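You operate a simulated robot arm through the tools that you are given. There is no shell and no other tool.

Carry out the task below with a simulated robot arm. There is one attempt and no reset: what you move stays moved.

Task
Lid on the sugar bowl, jam and honey on the brown tray, then slide the tray onto the red runner. Set down upright: jam jar, honey jar.

The check looks at the end state, three seconds after you hand in, the way a careful person would. Anything else that was tipped, shoved, dropped, spilled or broken makes it a failure. A push-on lid holds only when it is set on centred and level and pressed home; a screw cap is set on level and turned clockwise until tight.

Robot
A 7-joint arm with a two-finger parallel gripper, fixed in place. Base frame: the origin is at the foot of the arm, x ahead of it, y to its left, z up; the work surface is at about z = 0. Readings come in mm, rad, newtons and seconds.
With the tool pointing down near the work surface it reaches from about 220 to 580 mm from the base axis. Its first joint turns from -1.152 to 1.152 rad. Payload 2.5 kg.
The TCP is the grasp point between the finger pads, 23 mm short of the fingertips. In the tool frame z runs along the fingers and y along their closing line. Largest opening 94 mm; finger width 38, thickness 10; the body of the gripper, 54 by 96 mm, starts 39 mm behind the TCP.
Orientation is that of the tool frame in the base frame, as a unit quaternion [w, x, y, z]. With the fingers straight down and closing along the base's y, the tool's x points along the base's -x, its y along +y and its z along -z.

Tools
- The arm moves only by the tool apply_moves. Its arguments are lists of equal length, an entry for each row: "delta_pos": the shift along the tool's x, y, z in mm, a list of three; "rot": the turn, a rotation vector about the tool's x, y, z in degrees, a list of three; "gripper": the opening, from 0 (shut) to 1 (fully open). In form: {"delta_pos": [[tx, ty, tz], ...], "rot": [[wx, wy, wz], ...], "gripper": [gripper, ...]}. A call has 1 to 20 rows; each row shifts and turns the commanded pose from where the row before left it, along the tool's axes as they then stand. Each row takes 0.2 s and may step no farther than 50 mm and 0.15 rad from the row before; otherwise, or with a gripper value out of range, the whole call is refused. A pose out of reach is approached as far as the arm can. The call stops where the force on the tool passes 70 N (or 10 N more than at its start, if that is more) or the arm is blocked; 0.2 s more then pass. The fingers move at their own pace (about 108 mm/s each) and stop on an object; they squeeze with about 22 N. The grip force told is the motor's: it shows also when the fingers shut on nothing. Time passes only in rows, and 0.2 s behind the last, so rows that do not move let the fingers close. It gives the time, the measured TCP pose, the force on the tool (base axes), the opening and the grip force at its end, in the units of the frame above (readings bear some noise), with the torque about the TCP (base axes, N m) and any sound that the robot's microphone picked up.
- Cameras (640 x 400 px; columns grow to the right, rows downward): "scene" is fixed at [111.6, -404.3, 535.1]; the picture's right is [0.87, -0.49, 0.00], its down [-0.31, -0.56, -0.77] and it looks along [0.37, 0.67, -0.64] (base axes); focal length 286 px, centre (320, 200). "wrist" rides on the gripper at [86, 16, -74] in the tool frame; the picture's right is [-0.18, 0.98, 0.00], its down [-0.58, -0.11, -0.81] and it looks along [-0.79, -0.15, 0.59] (tool axes); focal length 243 px, centre (320, 200). There is no depth. A picture from a camera that has moved, and an enlarged one, comes with that camera's place and axes in the base frame and with its lens.
- snapshot(camera): a new picture of that camera. The clock stands still meanwhile.
- enlarge(camera, box): a new picture of the part [left, top, right, bottom] of that camera's present view, enlarged. The clock stands still meanwhile.
- hand_in(): hands the job in; it is judged then, once.

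Nothing tells you positions but the pictures and the camera data. Unless the task says otherwise, let go and move clear before handing in.

The tools are called as name(argument=value, ...) on one line, values as JSON. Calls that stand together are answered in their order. apply_moves: Moves the arm, as the interface text tells. Its arguments: {"type":"object","properties":{"delta_pos":{"type":"array","items":{"type":"array","items":{"type":"number"}}},"rot":{"type":"array","items":{"type":"array","items":{"type":"number"}}},"gripper":{"type":"array","items":{"type":"number"}}},"required":["delta_pos","rot","gripper"]} The other tools are called the same way: snapshot (camera) takes a picture; enlarge (camera, box) takes an enlarged picture of a part of a camera's view; hand_in () hands the job in.

At the start:

```text
time_s: 0.0
tcp_pos: [406.5, 31.0, 302.0]
tcp_rot: [-0.001, 0.0, 1.0, -0.001]
contact_force: [-0.3, 0.1, -0.5]
ft_torque: [0.01, -0.02, 0.0]
width: 94.1
grasp_force: 0.1
```

scene: 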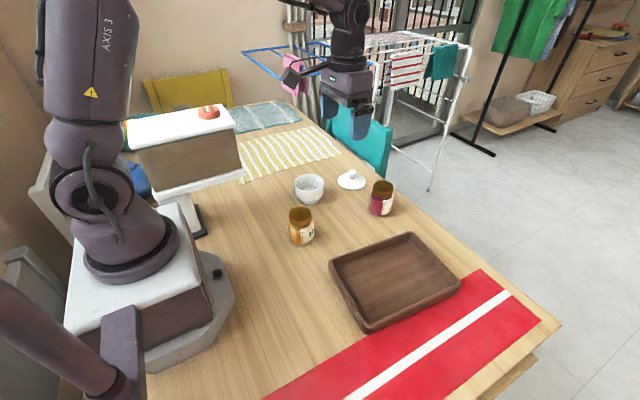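
wrist: 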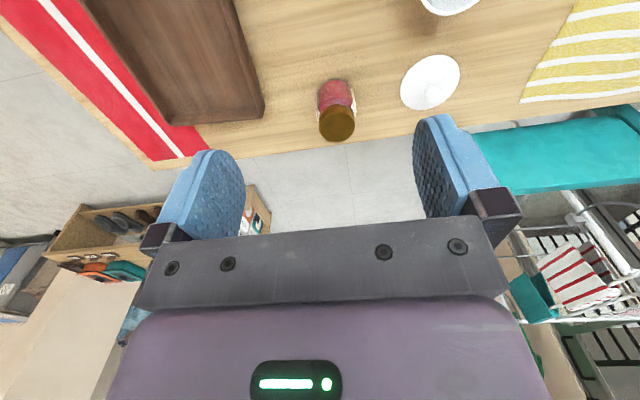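

The scene shows a white bowl with its lid beside it, the honey jar (near), the jam jar (far), the brown tray and the red runner. I'll enlarge the views to measure positions before moving.

enlarge(camera="scene", box=[270, 150, 430, 250])

enlarge(camera="scene", box=[250, 220, 570, 400])

enlarge(camera="wrist", box=[280, 0, 520, 150])

```text
4.00 times, centred on (350, 200) of scene
camera zoom: at [111.6, -404.3, 535.1], right [0.87, -0.49, 0.0], down [-0.31, -0.56, -0.77], along [0.37, 0.67, -0.64], focal length 1144 px, centre (200, 200)
```

zoom: 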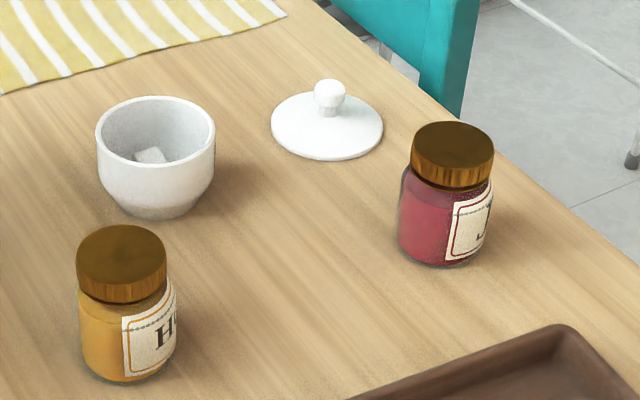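

```text
2.00 times, centred on (410, 310) of scene
camera zoom: at [111.6, -404.3, 535.1], right [0.87, -0.49, 0.0], down [-0.31, -0.56, -0.77], along [0.37, 0.67, -0.64], focal length 572 px, centre (140, -20)
```

zoom: 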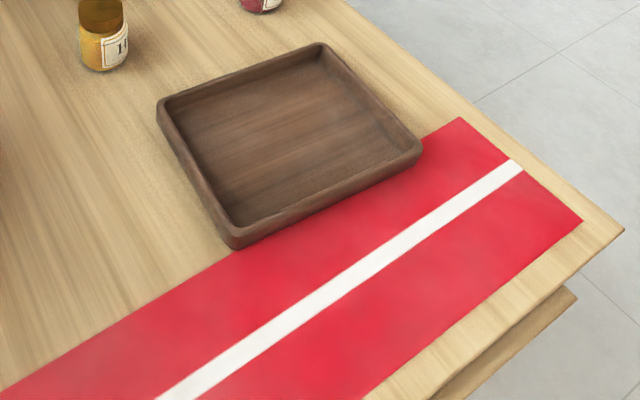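

```text
2.67 times, centred on (400, 75) of wrist
camera zoom: at [319.5, 47.8, 377.4], right [0.18, 0.98, 0.0], down [0.58, -0.11, 0.81], along [0.79, -0.15, -0.59], focal length 647 px, centre (107, 533)
```

zoom: 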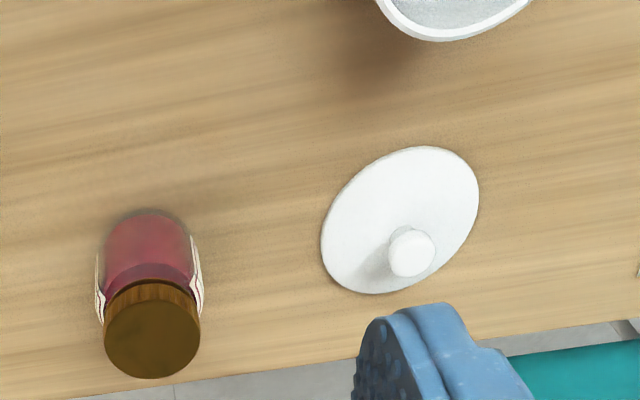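

The lid seems to be near (549,181), with the bowl near (400,172), honey near (308,40) and jam near (543,31). The tray is centred around (424,-160) and the runner spans y -230 to -373. I'll move above and short of the lid to look closer.

apply_moves(delta_pos=[[-14.7, 30, 28], [-14.7, 30, 28], [-14.7, 30, 28], [-14.7, 30, 28], [-14.7, 30, 28], [0, 0, 0]], rot=[[0, 0, 0], [0, 0, 0], [0, 0, 0], [0, 0, 0], [0, 0, 0], [0, 0, 0]], gripper=[0.6, 0.6, 0.6, 0.6, 0.6, 0.6])

snapshot(camera="wrist")

snapshot(camera="scene")

```text
time_s: 1.4
tcp_pos: [477.7, 182.7, 163.6]
tcp_rot: [0.0, -0.001, 1.0, -0.001]
contact_force: [-1.5, -0.4, -0.2]
ft_torque: [-0.03, -0.01, 0.01]
width: 56.2
grasp_force: 0.0
```

```text
taken
camera wrist: at [392.1, 198.4, 238.4], right [0.18, 0.98, 0.0], down [0.58, -0.11, 0.81], along [0.79, -0.15, -0.59], focal length 243 px, centre (320, 200)
```

wrist: 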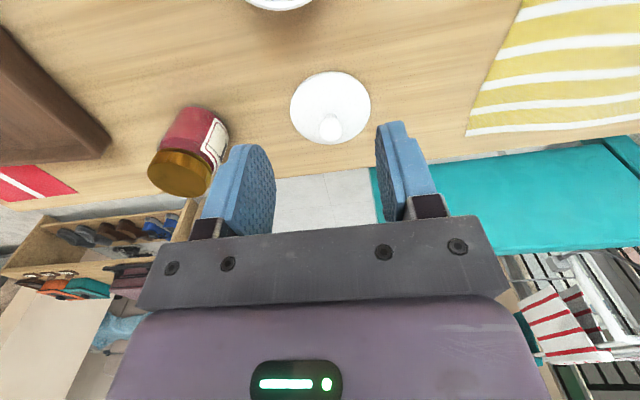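

```text
taken
```

scene: 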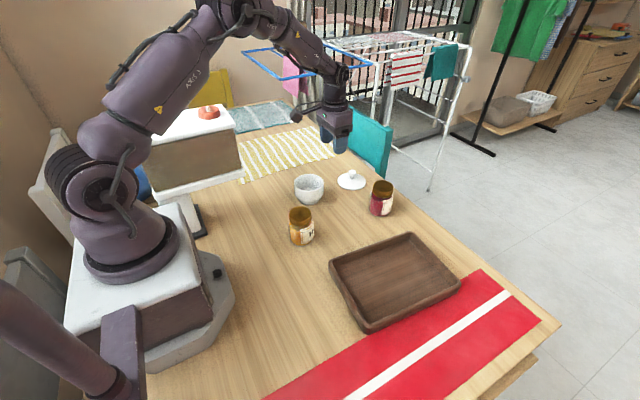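

The lid knob resolves to about (546,180), height centre about 36. I'll go above it at z≈95 and check the finger alignment.

apply_moves(delta_pos=[[-23, -0.7, 23], [-23, -0.7, 23], [-22, -0.6, 22], [0, 0, 0]], rot=[[0, 0, 0], [0, 0, 0], [0, 0, 0], [0, 0, 0]], gripper=[0.6, 0.6, 0.6, 0.6])

enlarge(camera="wrist", box=[200, 40, 440, 190])

enlarge(camera="scene", box=[270, 110, 430, 210])

```text
time_s: 2.4
tcp_pos: [548.0, 180.1, 95.7]
tcp_rot: [0.0, 0.0, 1.0, 0.0]
contact_force: [0.6, 0.0, -0.3]
ft_torque: [0.01, 0.02, 0.03]
width: 56.3
grasp_force: 0.0
```

```text
2.67 times, centred on (320, 115) of wrist
camera zoom: at [461.3, 196.0, 170.3], right [0.18, 0.98, 0.0], down [0.58, -0.11, 0.81], along [0.79, -0.15, -0.59], focal length 647 px, centre (320, 427)
```

zoom: 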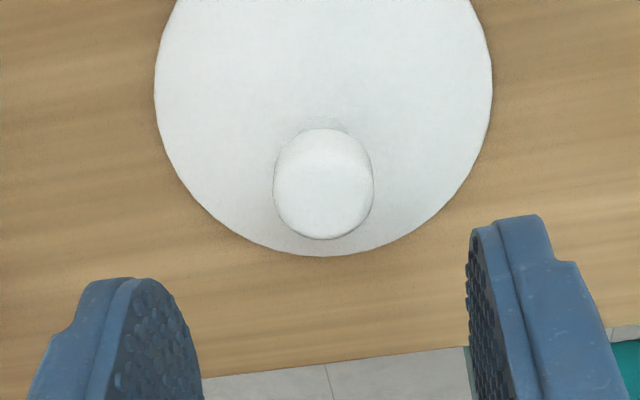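

```text
4.00 times, centred on (350, 160) of scene
camera zoom: at [111.6, -404.3, 535.1], right [0.87, -0.49, 0.0], down [-0.31, -0.56, -0.77], along [0.37, 0.67, -0.64], focal length 1144 px, centre (200, 360)
```

zoom: 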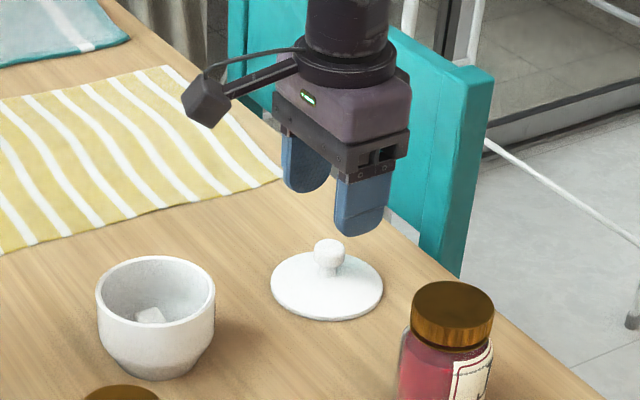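

The knob is centred between the fingers at (548.5,180.3). Before grasping it I'll measure the bowl rim closely from above.

apply_moves(delta_pos=[[0, 0, -35], [37, -1, -5], [37, -2, -5], [37, -2, -5], [37, -2, -5], [0, 0, 0]], rot=[[0, 0, 0], [0, 0, 0], [0, 0, 0], [0, 0, 0], [0, 0, 0], [0, 0, 0]], gripper=[0.6, 0.6, 0.6, 0.6, 0.6, 0.6])

enlarge(camera="wrist", box=[200, 20, 440, 170])

snapshot(camera="wrist")

```text
time_s: 3.8
tcp_pos: [400.4, 172.6, 152.8]
tcp_rot: [-0.001, 0.0, 1.0, 0.0]
contact_force: [-0.2, 0.2, 0.2]
ft_torque: [-0.02, -0.04, -0.01]
width: 56.8
grasp_force: 0.1
```

```text
2.67 times, centred on (320, 95) of wrist
camera zoom: at [314.8, 188.5, 227.3], right [0.18, 0.98, 0.0], down [0.58, -0.11, 0.81], along [0.79, -0.15, -0.59], focal length 647 px, centre (320, 480)
```

zoom: 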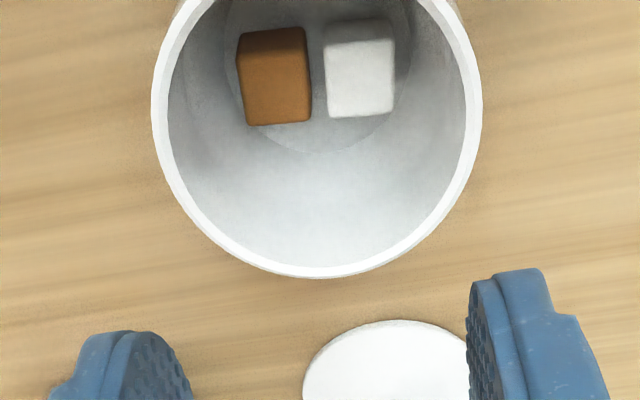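

```text
taken
camera wrist: at [314.8, 188.5, 227.3], right [0.18, 0.98, 0.0], down [0.58, -0.11, 0.81], along [0.79, -0.15, -0.59], focal length 243 px, centre (320, 200)
```

wrist: 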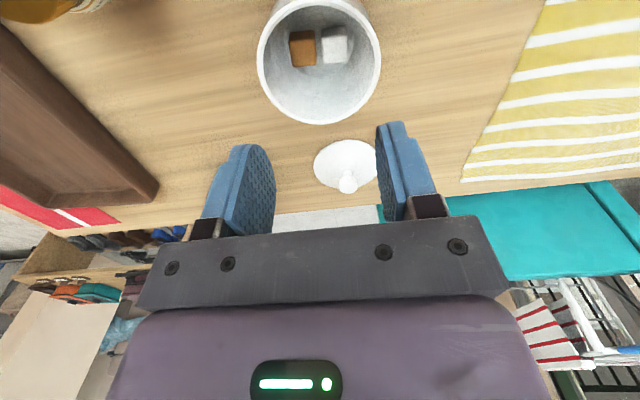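

The bowl contains sugar cubes, and its rim runs off the top of the view. I'll back off to see the whole rim.

apply_moves(delta_pos=[[30, 0, 0], [30, 0, 0], [0, 0, 0]], rot=[[0, 0, 0], [0, 0, 0], [0, 0, 0]], gripper=[0.6, 0.6, 0.6])

enlarge(camera="wrist", box=[200, 20, 440, 170])

```text
time_s: 4.6
tcp_pos: [346.9, 171.4, 153.2]
tcp_rot: [0.01, 0.005, 1.0, 0.004]
contact_force: [64.8, 2.5, -13.7]
ft_torque: [-0.28, 3.34, -1.0]
width: 56.3
grasp_force: 0.1
```

```text
2.67 times, centred on (320, 95) of wrist
camera zoom: at [259.7, 188.9, 226.1], right [0.19, 0.98, 0.01], down [0.56, -0.12, 0.82], along [0.8, -0.15, -0.57], focal length 647 px, centre (320, 480)
```

zoom: 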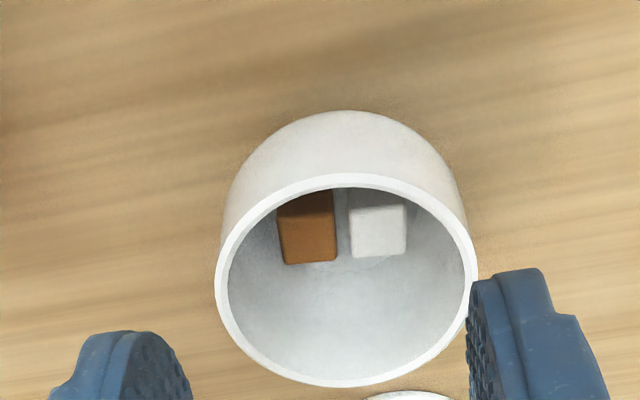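

I read 65 N of contact along +x, so something behind the gripper is touching, likely the camera against the box. I'll check the scene view before moving away.

snapshot(camera="scene")

enlarge(camera="scene", box=[110, 60, 350, 210])

```text
taken
```

scene: 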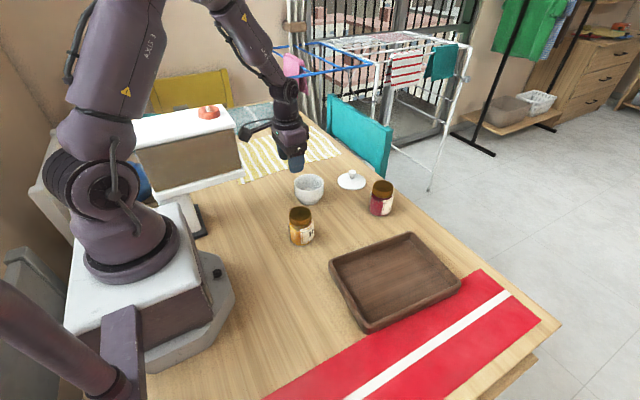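

```text
2.67 times, centred on (230, 135) of scene
camera zoom: at [111.8, -404.3, 535.1], right [0.87, -0.49, 0.0], down [-0.31, -0.56, -0.76], along [0.37, 0.67, -0.64], focal length 763 px, centre (560, 373)
```

zoom: 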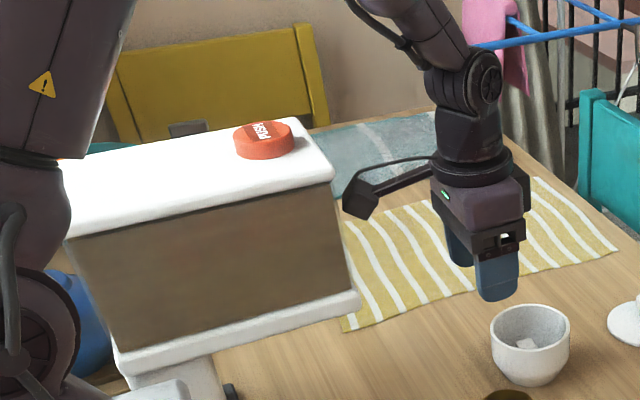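

The wrist camera is touching the box's side; the box looks unmoved. I'll back off in +x right away and stay clear of that area.

apply_moves(delta_pos=[[-15, 0, 0], [-15, 0, 0], [0, 0, 0]], rot=[[0, 0, 0], [0, 0, 0], [0, 0, 0]], gripper=[0.6, 0.6, 0.6])

enlarge(camera="wrist", box=[200, 0, 440, 150])

snapshot(camera="scene")

enlarge(camera="scene", box=[110, 60, 350, 210])

```text
time_s: 5.4
tcp_pos: [367.9, 173.3, 148.8]
tcp_rot: [-0.001, -0.001, 1.0, -0.001]
contact_force: [0.2, 0.1, 0.1]
ft_torque: [0.0, 0.0, 0.0]
width: 56.3
grasp_force: 0.1
```

```text
2.67 times, centred on (320, 75) of wrist
camera zoom: at [281.4, 188.9, 224.2], right [0.18, 0.98, 0.0], down [0.58, -0.11, 0.81], along [0.79, -0.15, -0.59], focal length 647 px, centre (320, 533)
```

zoom: 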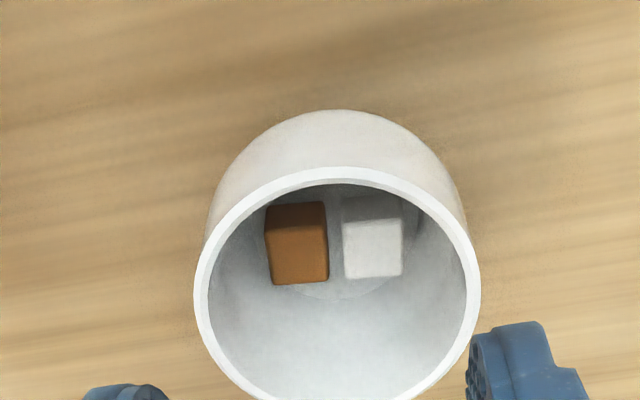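

```text
taken
```

scene: 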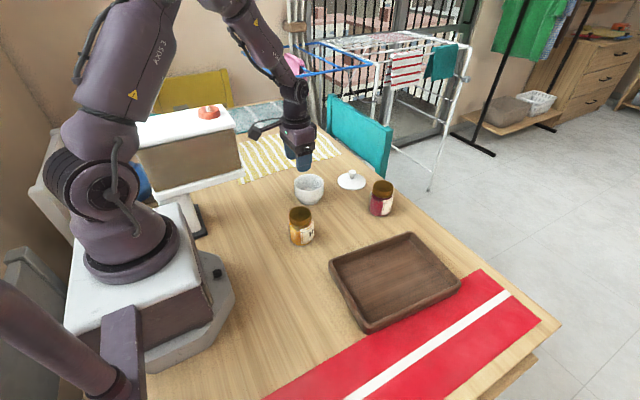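

```text
2.67 times, centred on (230, 135) of scene
camera zoom: at [111.6, -404.3, 535.1], right [0.87, -0.49, 0.0], down [-0.31, -0.56, -0.77], along [0.37, 0.67, -0.64], focal length 763 px, centre (560, 373)
```

zoom: 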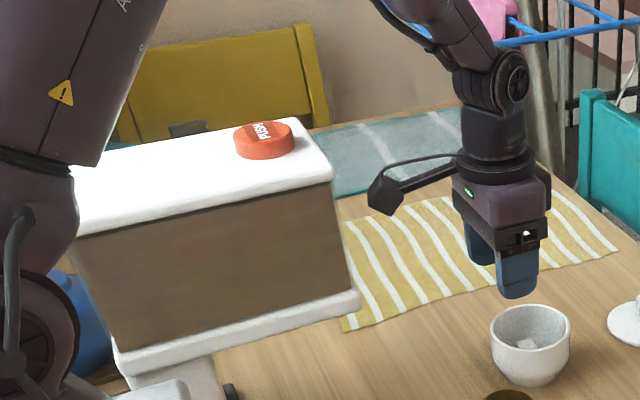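

The box didn't move and contact has cleared. The bowl rim centre is about (395.5,174) with rim height about 63. Next I'll return above the lid knob.

apply_moves(delta_pos=[[-36.1, 1.4, 0], [-36.1, 1.4, 10], [-36.1, 1.4, 15], [-36.1, 1.4, 15], [-36.1, 1.4, 15], [0, 0, 0]], rot=[[0, 0, 0], [0, 0, 0], [0, 0, 0], [0, 0, 0], [0, 0, 0], [0, 0, 0]], gripper=[0.6, 0.6, 0.6, 0.6, 0.6, 0.6])

```text
time_s: 6.8
tcp_pos: [549.8, 178.8, 94.6]
tcp_rot: [-0.001, -0.001, 1.0, 0.0]
contact_force: [0.6, -0.2, 0.1]
ft_torque: [0.02, 0.0, 0.0]
width: 56.3
grasp_force: 0.1
```

I'm above the knob, and will descend to about z=41 and close gently.

apply_moves(delta_pos=[[0.8, 1.2, 14], [0, 0, 14], [0, 0, 14], [0, 0, 12], [0, 0, 0]], rot=[[0, 0, 0], [0, 0, 0], [0, 0, 0], [0, 0, 0], [0, 0, 0]], gripper=[0.6, 0.6, 0.6, 0.6, 0.6])

enlarge(camera="wrist", box=[200, 60, 440, 210])

enlarge(camera="scene", box=[310, 130, 390, 200])

```text
time_s: 8.0
tcp_pos: [550.1, 180.6, 40.7]
tcp_rot: [0.0, 0.0, 1.0, 0.0]
contact_force: [-0.7, 0.3, 1.0]
ft_torque: [0.0, -0.01, -0.01]
width: 56.3
grasp_force: 0.2
```

```text
2.67 times, centred on (320, 135) of wrist
camera zoom: at [462.4, 197.3, 115.4], right [0.18, 0.98, 0.0], down [0.58, -0.11, 0.81], along [0.79, -0.15, -0.59], focal length 647 px, centre (320, 373)
```

zoom: 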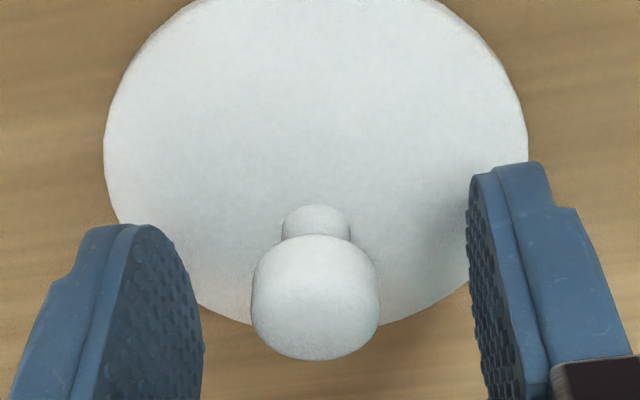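

```text
5.71 times, centred on (350, 165) of scene
camera zoom: at [111.6, -404.3, 535.1], right [0.87, -0.49, 0.0], down [-0.31, -0.56, -0.77], along [0.37, 0.67, -0.64], focal length 1635 px, centre (149, 400)
```

zoom: 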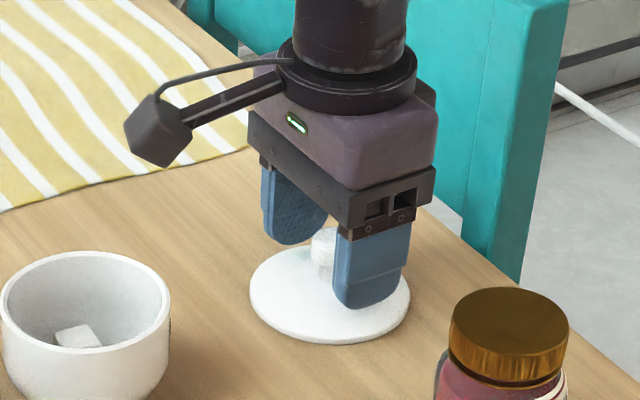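

The knob sits between the pads. I'll close the gripper.

apply_moves(delta_pos=[[2, 0, 1.5], [0, 0, 0], [0, 0, 0], [0, 0, 0]], rot=[[0, 0, 0], [0, 0, 0], [0, 0, 0], [0, 0, 0]], gripper=[0.6, 0.1, 0.1, 0.1])

enlarge(camera="wrist", box=[200, 60, 440, 210])

```text
time_s: 9.0
tcp_pos: [547.1, 180.3, 38.3]
tcp_rot: [0.0, 0.0, 1.0, 0.0]
contact_force: [0.2, 0.7, -0.4]
ft_torque: [-0.02, 0.02, -0.02]
width: 20.8
grasp_force: 22.0
```

```text
2.67 times, centred on (320, 135) of wrist
camera zoom: at [460.3, 196.7, 113.3], right [0.18, 0.98, 0.0], down [0.58, -0.11, 0.81], along [0.79, -0.15, -0.59], focal length 647 px, centre (320, 373)
```

zoom: 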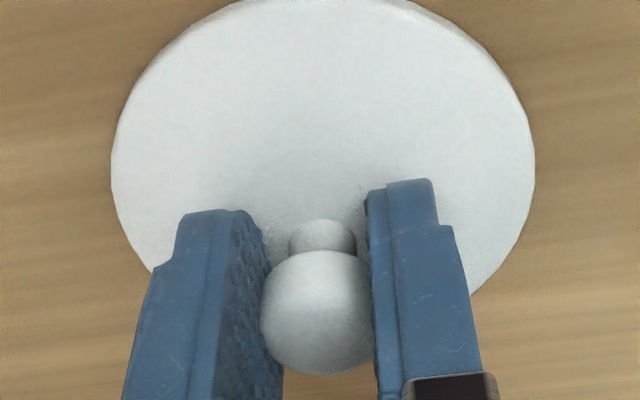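

The knob is gripped (20.8 mm, 22 N). I'll lift and check that the lid hangs level.

apply_moves(delta_pos=[[0, 0, -10], [0, 0, -20], [0, 0, -25], [0, 0, -25], [0, 0, 0]], rot=[[0, 0, 0], [0, 0, 0], [0, 0, 0], [0, 0, 0], [0, 0, 0]], gripper=[0.1, 0.1, 0.1, 0.1, 0.1])

enlarge(camera="wrist", box=[200, 60, 440, 210])

enlarge(camera="scene", box=[300, 110, 400, 200])

```text
time_s: 10.2
tcp_pos: [546.4, 179.8, 119.8]
tcp_rot: [-0.001, 0.001, 1.0, -0.001]
contact_force: [0.6, 0.0, -0.4]
ft_torque: [-0.05, -0.01, 0.01]
width: 21.1
grasp_force: 21.8
```

```text
2.67 times, centred on (320, 135) of wrist
camera zoom: at [460.7, 197.1, 194.2], right [0.18, 0.98, 0.0], down [0.58, -0.11, 0.81], along [0.79, -0.15, -0.59], focal length 647 px, centre (320, 373)
```

zoom: 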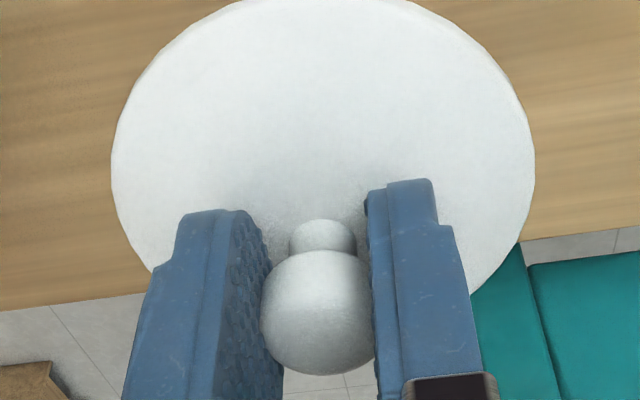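

```text
4.44 times, centred on (350, 155) of scene
camera zoom: at [111.6, -404.3, 535.1], right [0.87, -0.49, 0.0], down [-0.31, -0.56, -0.77], along [0.37, 0.67, -0.64], focal length 1272 px, centre (187, 400)
```

zoom: 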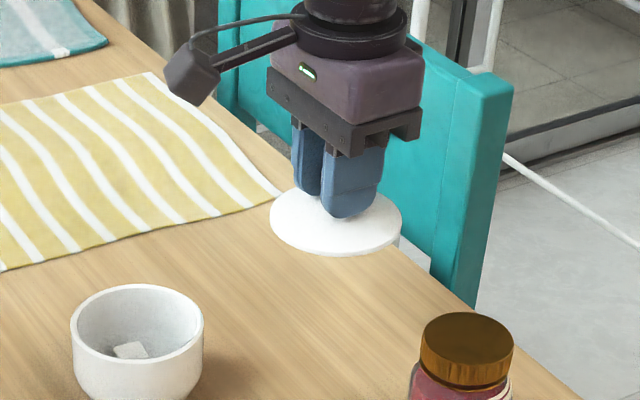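

The lid hangs level. I'll carry it over the bowl at about z=128.

apply_moves(delta_pos=[[25, -1, -2], [30, -1, -2], [30, -1, -2], [30, -1, -1], [25, -1, 0], [11, -0.8, 0], [0, 0, 0]], rot=[[0, 0, 0], [0, 0, 0], [0, 0, 0], [0, 0, 0], [0, 0, 0], [0, 0, 0], [0, 0, 0]], gripper=[0.1, 0.1, 0.1, 0.1, 0.1, 0.1, 0.1])

enlarge(camera="wrist", box=[200, 0, 440, 150])

enlarge(camera="scene", box=[260, 130, 360, 220])

```text
time_s: 11.8
tcp_pos: [394.7, 174.4, 127.6]
tcp_rot: [0.0, 0.001, 1.0, 0.0]
contact_force: [0.6, 0.3, -0.6]
ft_torque: [0.02, 0.0, 0.0]
width: 20.8
grasp_force: 22.2
```

```text
2.67 times, centred on (320, 75) of wrist
camera zoom: at [309.2, 191.5, 201.5], right [0.18, 0.98, 0.0], down [0.58, -0.11, 0.81], along [0.79, -0.15, -0.59], focal length 647 px, centre (320, 533)
```

zoom: 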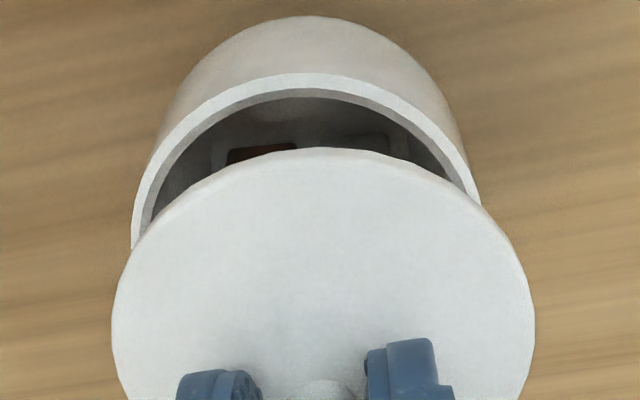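

```text
4.44 times, centred on (310, 175) of scene
camera zoom: at [111.6, -404.3, 535.1], right [0.87, -0.49, 0.0], down [-0.31, -0.56, -0.77], along [0.37, 0.67, -0.64], focal length 1272 px, centre (364, 311)
```

zoom: 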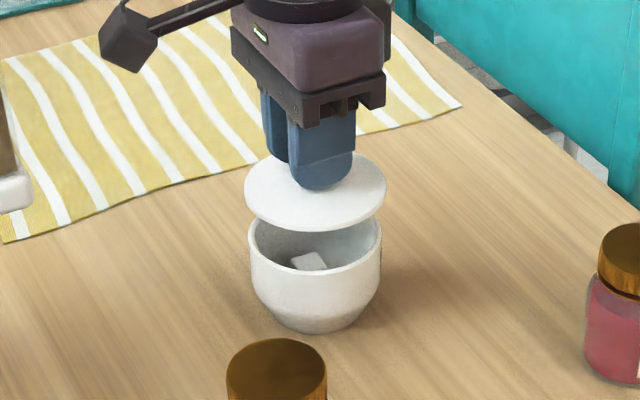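

The lid looks nearly concentric with the bowl. I'll lower it to just above the rim and re-check the centring.

apply_moves(delta_pos=[[0, -0.5, 7], [0, 0, 7], [0, 0, 6], [0, 0, 0]], rot=[[0, 0, 0], [0, 0, 0], [0, 0, 0], [0, 0, 0]], gripper=[0.1, 0.1, 0.1, 0.1])

enlarge(camera="wrist", box=[200, 0, 440, 150])

enlarge(camera="scene", box=[280, 155, 340, 215])

```text
time_s: 12.8
tcp_pos: [395.5, 174.2, 106.5]
tcp_rot: [0.0, -0.001, 1.0, 0.0]
contact_force: [-0.1, 0.4, -0.8]
ft_torque: [-0.01, -0.02, 0.01]
width: 20.7
grasp_force: 22.0
```

```text
2.67 times, centred on (320, 75) of wrist
camera zoom: at [309.9, 191.1, 181.1], right [0.18, 0.98, 0.0], down [0.58, -0.11, 0.81], along [0.79, -0.15, -0.59], focal length 647 px, centre (320, 533)
```

zoom: 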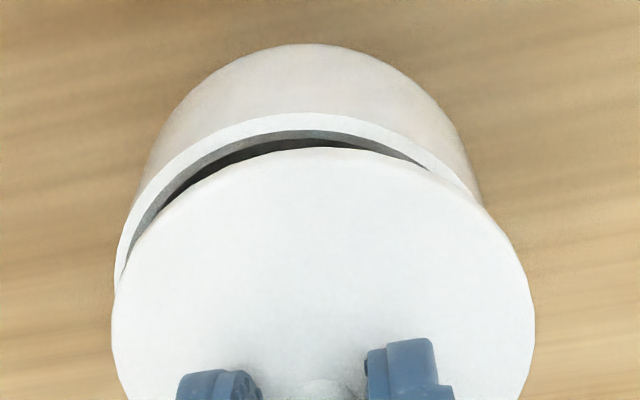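

```text
6.67 times, centred on (310, 185) of scene
camera zoom: at [111.6, -404.3, 535.1], right [0.87, -0.49, 0.0], down [-0.31, -0.56, -0.77], along [0.37, 0.67, -0.64], focal length 1907 px, centre (387, 300)
```

zoom: 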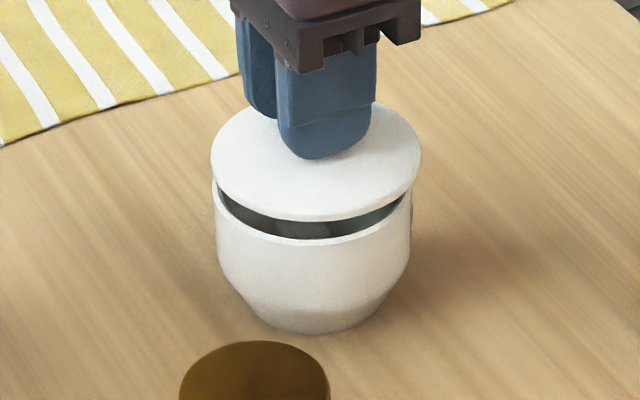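

I need finer detail on the alignment, so I'll enlarge further.

enlarge(camera="wrist", box=[230, 10, 410, 120])

enlarge(camera="scene", box=[285, 165, 335, 205])

```text
3.56 times, centred on (320, 65) of wrist
camera zoom: at [309.9, 191.1, 181.1], right [0.18, 0.98, 0.0], down [0.58, -0.11, 0.81], along [0.79, -0.15, -0.59], focal length 863 px, centre (320, 680)
```

zoom: 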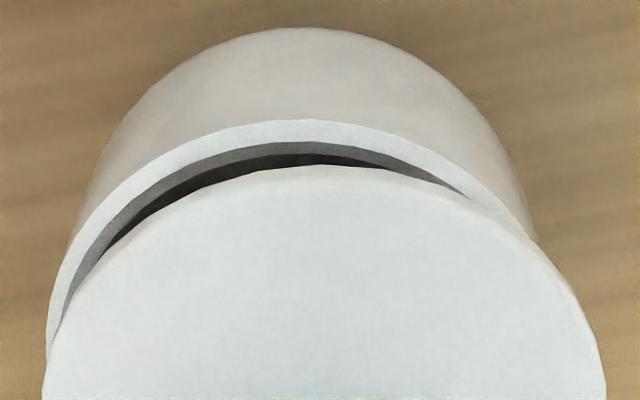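

```text
10.00 times, centred on (310, 185) of scene
camera zoom: at [111.6, -404.3, 535.1], right [0.87, -0.49, 0.0], down [-0.31, -0.56, -0.77], along [0.37, 0.67, -0.64], focal length 2861 px, centre (420, 350)
```

zoom: 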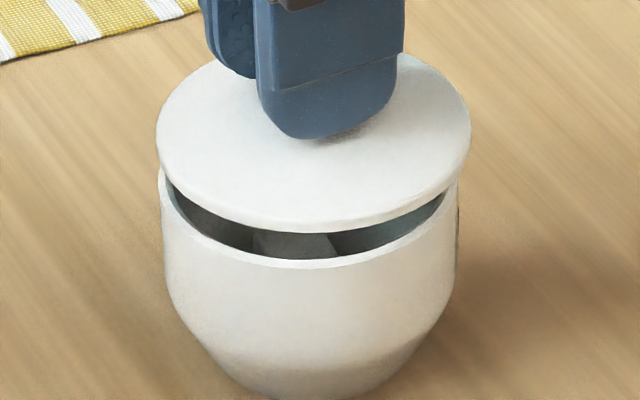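

Both views suggest the lid sits about 2 mm too far in +x and +y relative to the bowl. I'll correct this and look again.

apply_moves(delta_pos=[[2, -2, 2], [0, 0, 0]], rot=[[0, 0, 0], [0, 0, 0]], gripper=[0.1, 0.1])

enlarge(camera="wrist", box=[230, 10, 410, 120])

enlarge(camera="scene", box=[285, 165, 335, 205])

```text
time_s: 13.4
tcp_pos: [393.5, 172.4, 103.7]
tcp_rot: [0.0, 0.0, 1.0, 0.0]
contact_force: [-0.2, -0.6, 0.1]
ft_torque: [-0.01, 0.01, -0.01]
width: 20.9
grasp_force: 21.7
```

```text
3.56 times, centred on (320, 65) of wrist
camera zoom: at [307.3, 188.8, 179.2], right [0.18, 0.98, 0.0], down [0.58, -0.11, 0.81], along [0.79, -0.15, -0.59], focal length 863 px, centre (320, 680)
```

zoom: 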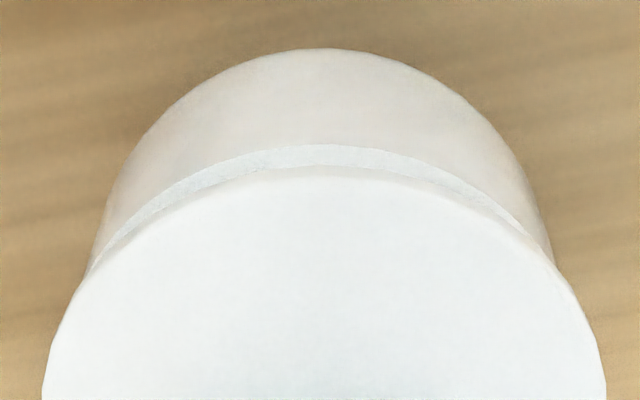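

```text
10.00 times, centred on (310, 185) of scene
camera zoom: at [111.6, -404.3, 535.1], right [0.87, -0.49, 0.0], down [-0.31, -0.56, -0.77], along [0.37, 0.67, -0.64], focal length 2861 px, centre (420, 350)
```

zoom: 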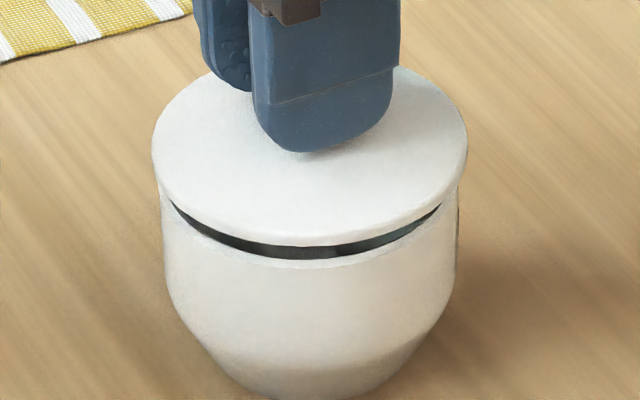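

The lid is now centred within about 0.5 mm in both views. I'll lower in small steps and watch the force.

apply_moves(delta_pos=[[0.4, -0.4, 1], [0, 0, 1], [0, 0, 1], [0, 0, 0]], rot=[[0, 0, 0], [0, 0, 0], [0, 0, 0], [0, 0, 0]], gripper=[0.1, 0.1, 0.1, 0.1])

enlarge(camera="scene", box=[285, 165, 335, 205])

```text
time_s: 14.4
tcp_pos: [393.3, 172.8, 101.0]
tcp_rot: [0.0, 0.0, 1.0, 0.0]
contact_force: [0.3, -1.1, -0.8]
ft_torque: [0.01, 0.01, -0.01]
width: 20.8
grasp_force: 21.9
```

```text
10.00 times, centred on (310, 185) of scene
camera zoom: at [111.6, -404.3, 535.1], right [0.87, -0.49, 0.0], down [-0.31, -0.56, -0.77], along [0.37, 0.67, -0.64], focal length 2861 px, centre (420, 350)
```

zoom: 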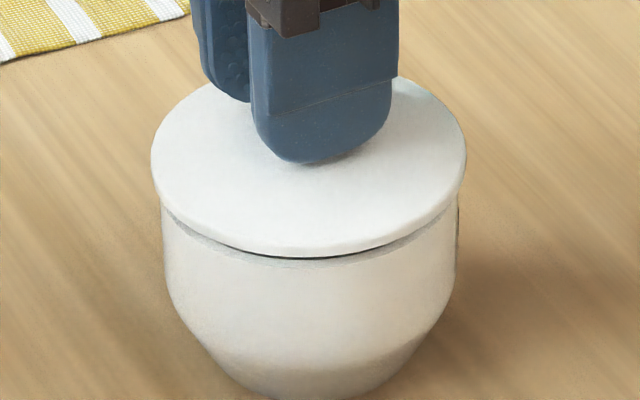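

There's no contact yet and it's still centred. I'll continue down in 0.5–1 mm steps.

apply_moves(delta_pos=[[0, 0, 1], [0, 0, 1], [0, 0, 1], [0, 0, 0]], rot=[[0, 0, 0], [0, 0, 0], [0, 0, 0], [0, 0, 0]], gripper=[0.1, 0.1, 0.1, 0.1])

enlarge(camera="scene", box=[285, 165, 335, 205])

enlarge(camera="wrist", box=[230, 10, 410, 120])

```text
time_s: 15.4
tcp_pos: [393.8, 171.2, 98.5]
tcp_rot: [0.0, 0.0, 1.0, 0.0]
contact_force: [-0.6, -0.4, -0.1]
ft_torque: [0.0, -0.01, 0.04]
width: 21.1
grasp_force: 21.9
```

```text
10.00 times, centred on (310, 185) of scene
camera zoom: at [111.6, -404.3, 535.1], right [0.87, -0.49, 0.0], down [-0.31, -0.56, -0.77], along [0.37, 0.67, -0.64], focal length 2861 px, centre (420, 350)
```

zoom: 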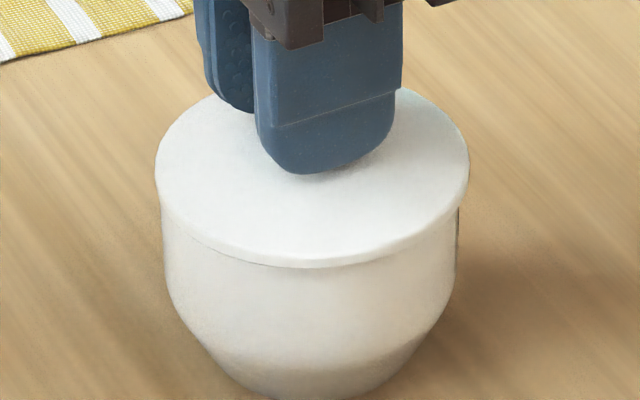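

```text
3.56 times, centred on (320, 65) of wrist
camera zoom: at [307.6, 188.0, 172.3], right [0.18, 0.98, 0.0], down [0.58, -0.11, 0.81], along [0.79, -0.15, -0.59], focal length 863 px, centre (320, 680)
```

zoom: 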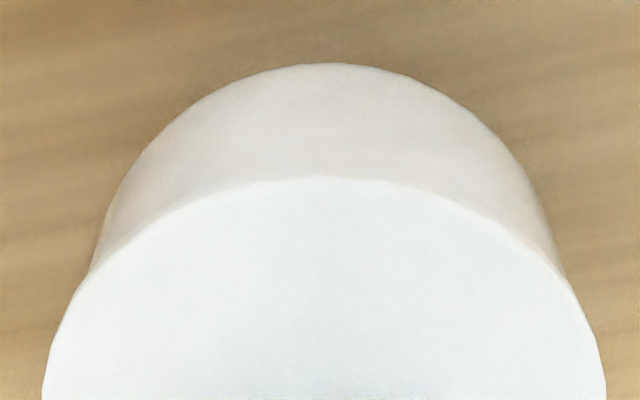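

The lid is almost on the rim, with a centring drift of about 0.6 mm. I'll trim that and continue down.

apply_moves(delta_pos=[[0.5, 0.4, 0], [0, 0, 1], [0, 0, 1], [0, 0, 0]], rot=[[0, 0, 0], [0, 0, 0], [0, 0, 0], [0, 0, 0]], gripper=[0.1, 0.1, 0.1, 0.1])

enlarge(camera="scene", box=[285, 165, 335, 205])

enlarge(camera="wrist", box=[230, 10, 410, 120])

```text
time_s: 16.4
tcp_pos: [393.9, 172.5, 95.6]
tcp_rot: [0.001, 0.0, 1.0, 0.001]
contact_force: [-10.1, -4.0, 26.1]
ft_torque: [-0.35, 0.07, -0.04]
width: 20.9
grasp_force: 21.8
heard: snap
```

```text
10.00 times, centred on (310, 185) of scene
camera zoom: at [111.5, -404.4, 535.0], right [0.87, -0.49, 0.0], down [-0.31, -0.56, -0.77], along [0.37, 0.67, -0.64], focal length 2861 px, centre (420, 350)
```

zoom: 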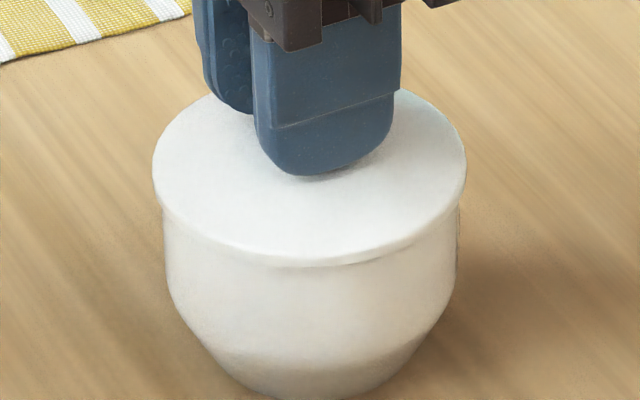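

```text
3.56 times, centred on (320, 65) of wrist
camera zoom: at [307.5, 188.7, 171.4], right [0.18, 0.98, 0.0], down [0.58, -0.11, 0.81], along [0.79, -0.15, -0.59], focal length 863 px, centre (320, 680)
```

zoom: 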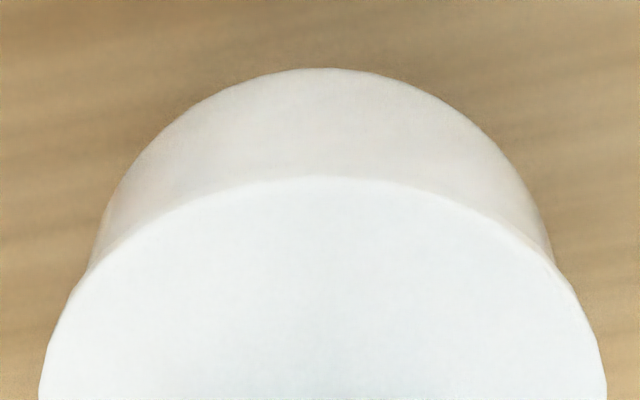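

I heard a snap with about 26 N of downward force, so the lid is home. I'll release and rise straight up.

apply_moves(delta_pos=[[0, 0, 0.4], [0, 0, -0.8], [0, 0, 0], [0, 0, 0], [0, 0, 0], [0, 0, -10], [0, 0, -20], [0, 0, -30], [0, 0, -30], [0, 0, 0]], rot=[[0, 0, 0], [0, 0, 0], [0, 0, 0], [0, 0, 0], [0, 0, 0], [0, 0, 0], [0, 0, 0], [0, 0, 0], [0, 0, 0], [0, 0, 0]], gripper=[0.1, 0.1, 0.3, 0.5, 0.5, 0.5, 0.5, 0.5, 0.5, 0.5])

enlarge(camera="scene", box=[260, 140, 360, 220])

snapshot(camera="wrist")

```text
time_s: 18.6
tcp_pos: [393.6, 171.4, 187.7]
tcp_rot: [0.0, 0.0, 1.0, 0.0]
contact_force: [-0.5, -0.6, 0.7]
ft_torque: [0.01, 0.0, -0.03]
width: 46.6
grasp_force: 0.1
```

```text
5.00 times, centred on (310, 180) of scene
camera zoom: at [111.6, -404.3, 535.1], right [0.87, -0.49, 0.0], down [-0.31, -0.56, -0.77], along [0.37, 0.67, -0.64], focal length 1430 px, centre (370, 300)
```

zoom: 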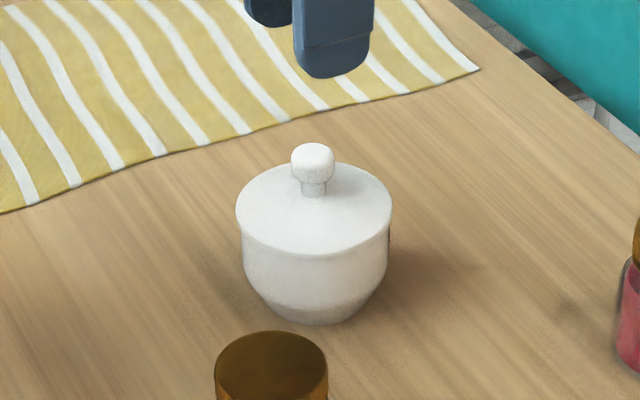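

```text
taken
camera wrist: at [308.0, 188.0, 262.0], right [0.18, 0.98, 0.0], down [0.58, -0.11, 0.81], along [0.79, -0.15, -0.59], focal length 243 px, centre (320, 200)
```

wrist: 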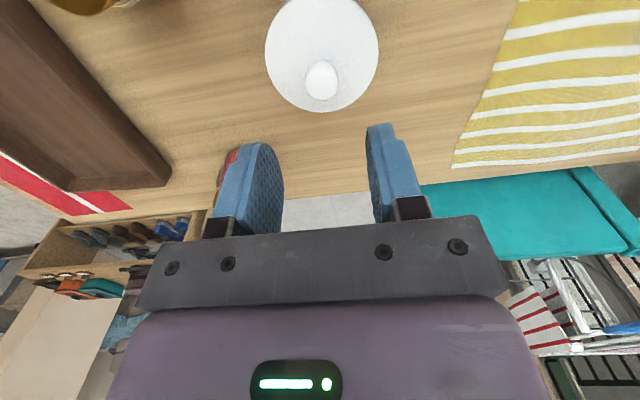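

The lid is seated level and the bowl is undisturbed. Next is the jam jar, so I'll move above it with the gripper open and verify its position.

apply_moves(delta_pos=[[-27, -28, 4], [-27, -28, 4], [-27, -28, 4], [-27, -28, 4], [-27, -28, 4], [0, 0, 0]], rot=[[0, 0, 0], [0, 0, 0], [0, 0, 0], [0, 0, 0], [0, 0, 0], [0, 0, 0]], gripper=[1, 1, 1, 1, 1, 1])

enlarge(camera="wrist", box=[200, 20, 440, 170])

enlarge(camera="scene", box=[330, 130, 450, 230])

```text
time_s: 20.0
tcp_pos: [528.7, 31.7, 166.8]
tcp_rot: [-0.001, 0.001, 1.0, 0.0]
contact_force: [-0.7, -0.3, 0.6]
ft_torque: [0.01, -0.01, 0.02]
width: 93.9
grasp_force: 0.0
```

```text
2.67 times, centred on (320, 95) of wrist
camera zoom: at [442.1, 48.0, 240.9], right [0.18, 0.98, 0.0], down [0.58, -0.11, 0.81], along [0.79, -0.15, -0.59], focal length 647 px, centre (320, 480)
```

zoom: 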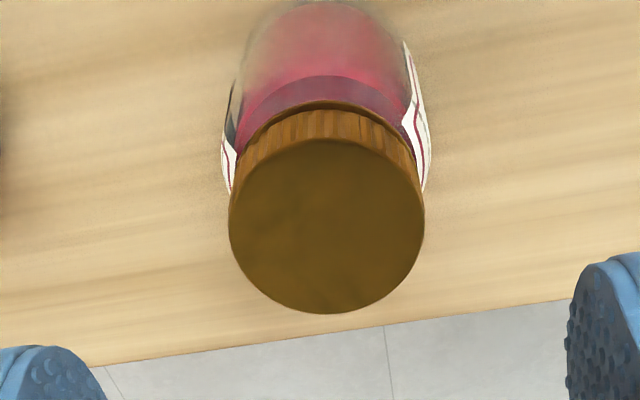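

```text
4.00 times, centred on (390, 180) of scene
camera zoom: at [111.6, -404.4, 535.1], right [0.87, -0.49, 0.0], down [-0.31, -0.56, -0.77], along [0.37, 0.67, -0.64], focal length 1144 px, centre (40, 280)
```

zoom: 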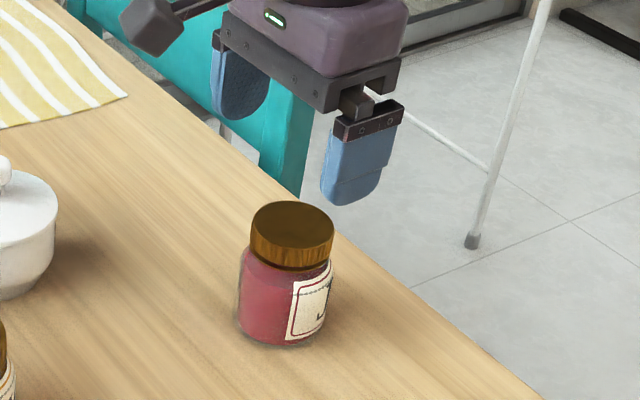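

Jam cap centre is at about (539.6,31.4), top height about 86. I'll descend around the jar to z≈58.

apply_moves(delta_pos=[[-6, 0, 20], [-4.9, -0.3, 20], [0, 0, 20], [0, 0, 20], [0, 0, 20], [0, 0, 8], [0, 0, 0]], rot=[[0, 0, 0], [0, 0, 0], [0, 0, 0], [0, 0, 0], [0, 0, 0], [0, 0, 0], [0, 0, 0]], gripper=[1, 1, 1, 1, 1, 1, 1])

snapshot(camera="wrist")

enlarge(camera="scene", box=[330, 130, 450, 230])

```text
time_s: 21.6
tcp_pos: [540.7, 33.3, 57.8]
tcp_rot: [0.0, 0.0, 1.0, 0.0]
contact_force: [0.2, -0.1, 0.3]
ft_torque: [0.03, -0.02, 0.0]
width: 93.7
grasp_force: 0.1
```

```text
taken
camera wrist: at [453.7, 49.1, 132.6], right [0.18, 0.98, 0.0], down [0.58, -0.11, 0.81], along [0.79, -0.15, -0.59], focal length 243 px, centre (320, 200)
```

wrist: 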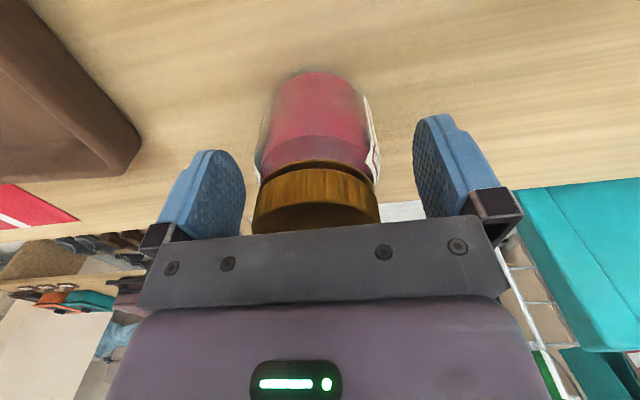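

```text
4.00 times, centred on (390, 180) of scene
camera zoom: at [111.6, -404.3, 535.1], right [0.87, -0.49, 0.0], down [-0.31, -0.56, -0.77], along [0.37, 0.67, -0.64], focal length 1144 px, centre (40, 280)
```

zoom: 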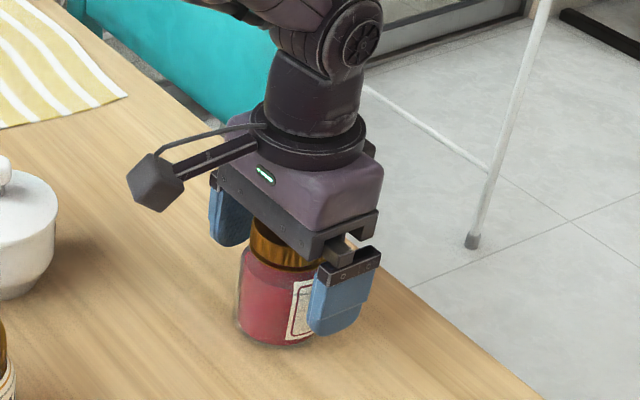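

The jar is between the fingers. I'll close on it.

apply_moves(delta_pos=[[0, -1.2, 0], [0, 0, 0], [0, 0, 0], [0, 0, 0]], rot=[[0, 0, 0], [0, 0, 0], [0, 0, 0], [0, 0, 0]], gripper=[0.8, 0.5, 0.4, 0.4])

snapshot(camera="wrist")

```text
time_s: 22.6
tcp_pos: [539.7, 30.9, 57.8]
tcp_rot: [0.0, 0.0, 1.0, 0.0]
contact_force: [0.7, -0.8, -0.5]
ft_torque: [0.01, -0.11, -0.02]
width: 61.7
grasp_force: 21.9
```

```text
taken
camera wrist: at [453.5, 47.7, 132.7], right [0.18, 0.98, 0.0], down [0.58, -0.11, 0.81], along [0.79, -0.15, -0.59], focal length 243 px, centre (320, 200)
```

wrist: 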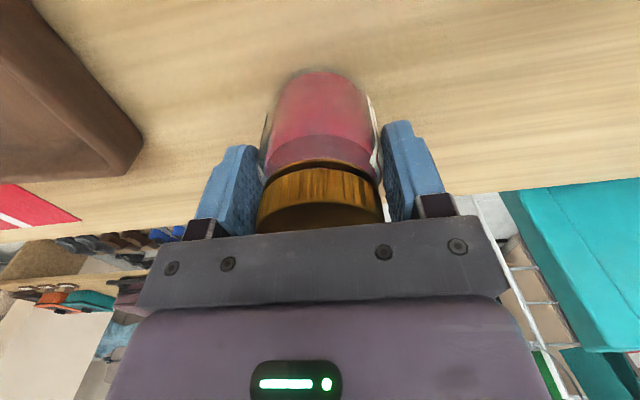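

The jam is gripped at 61.7 mm. I'll lift it gently.

apply_moves(delta_pos=[[0, 0, -5], [0, 0, -15], [0, 0, -20], [0, 0, -20], [0, 0, -20], [0, 0, 0]], rot=[[0, 0, 0], [0, 0, 0], [0, 0, 0], [0, 0, 0], [0, 0, 0], [0, 0, 0]], gripper=[0.4, 0.4, 0.4, 0.4, 0.4, 0.4])

snapshot(camera="wrist")

snapshot(camera="scene")

```text
time_s: 24.0
tcp_pos: [539.2, 29.1, 138.1]
tcp_rot: [0.0, 0.001, 1.0, 0.0]
contact_force: [-0.1, -0.3, -2.4]
ft_torque: [-0.01, 0.03, 0.01]
width: 61.8
grasp_force: 21.7
```

```text
taken
camera wrist: at [453.3, 45.7, 212.9], right [0.18, 0.98, 0.0], down [0.58, -0.11, 0.81], along [0.79, -0.15, -0.59], focal length 243 px, centre (320, 200)
```

wrist: 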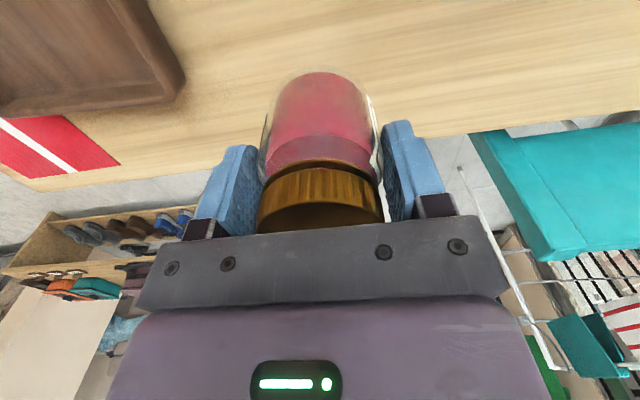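

```text
taken
```

scene: 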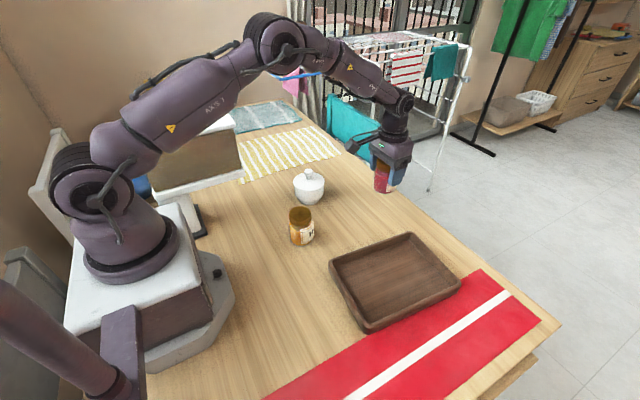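

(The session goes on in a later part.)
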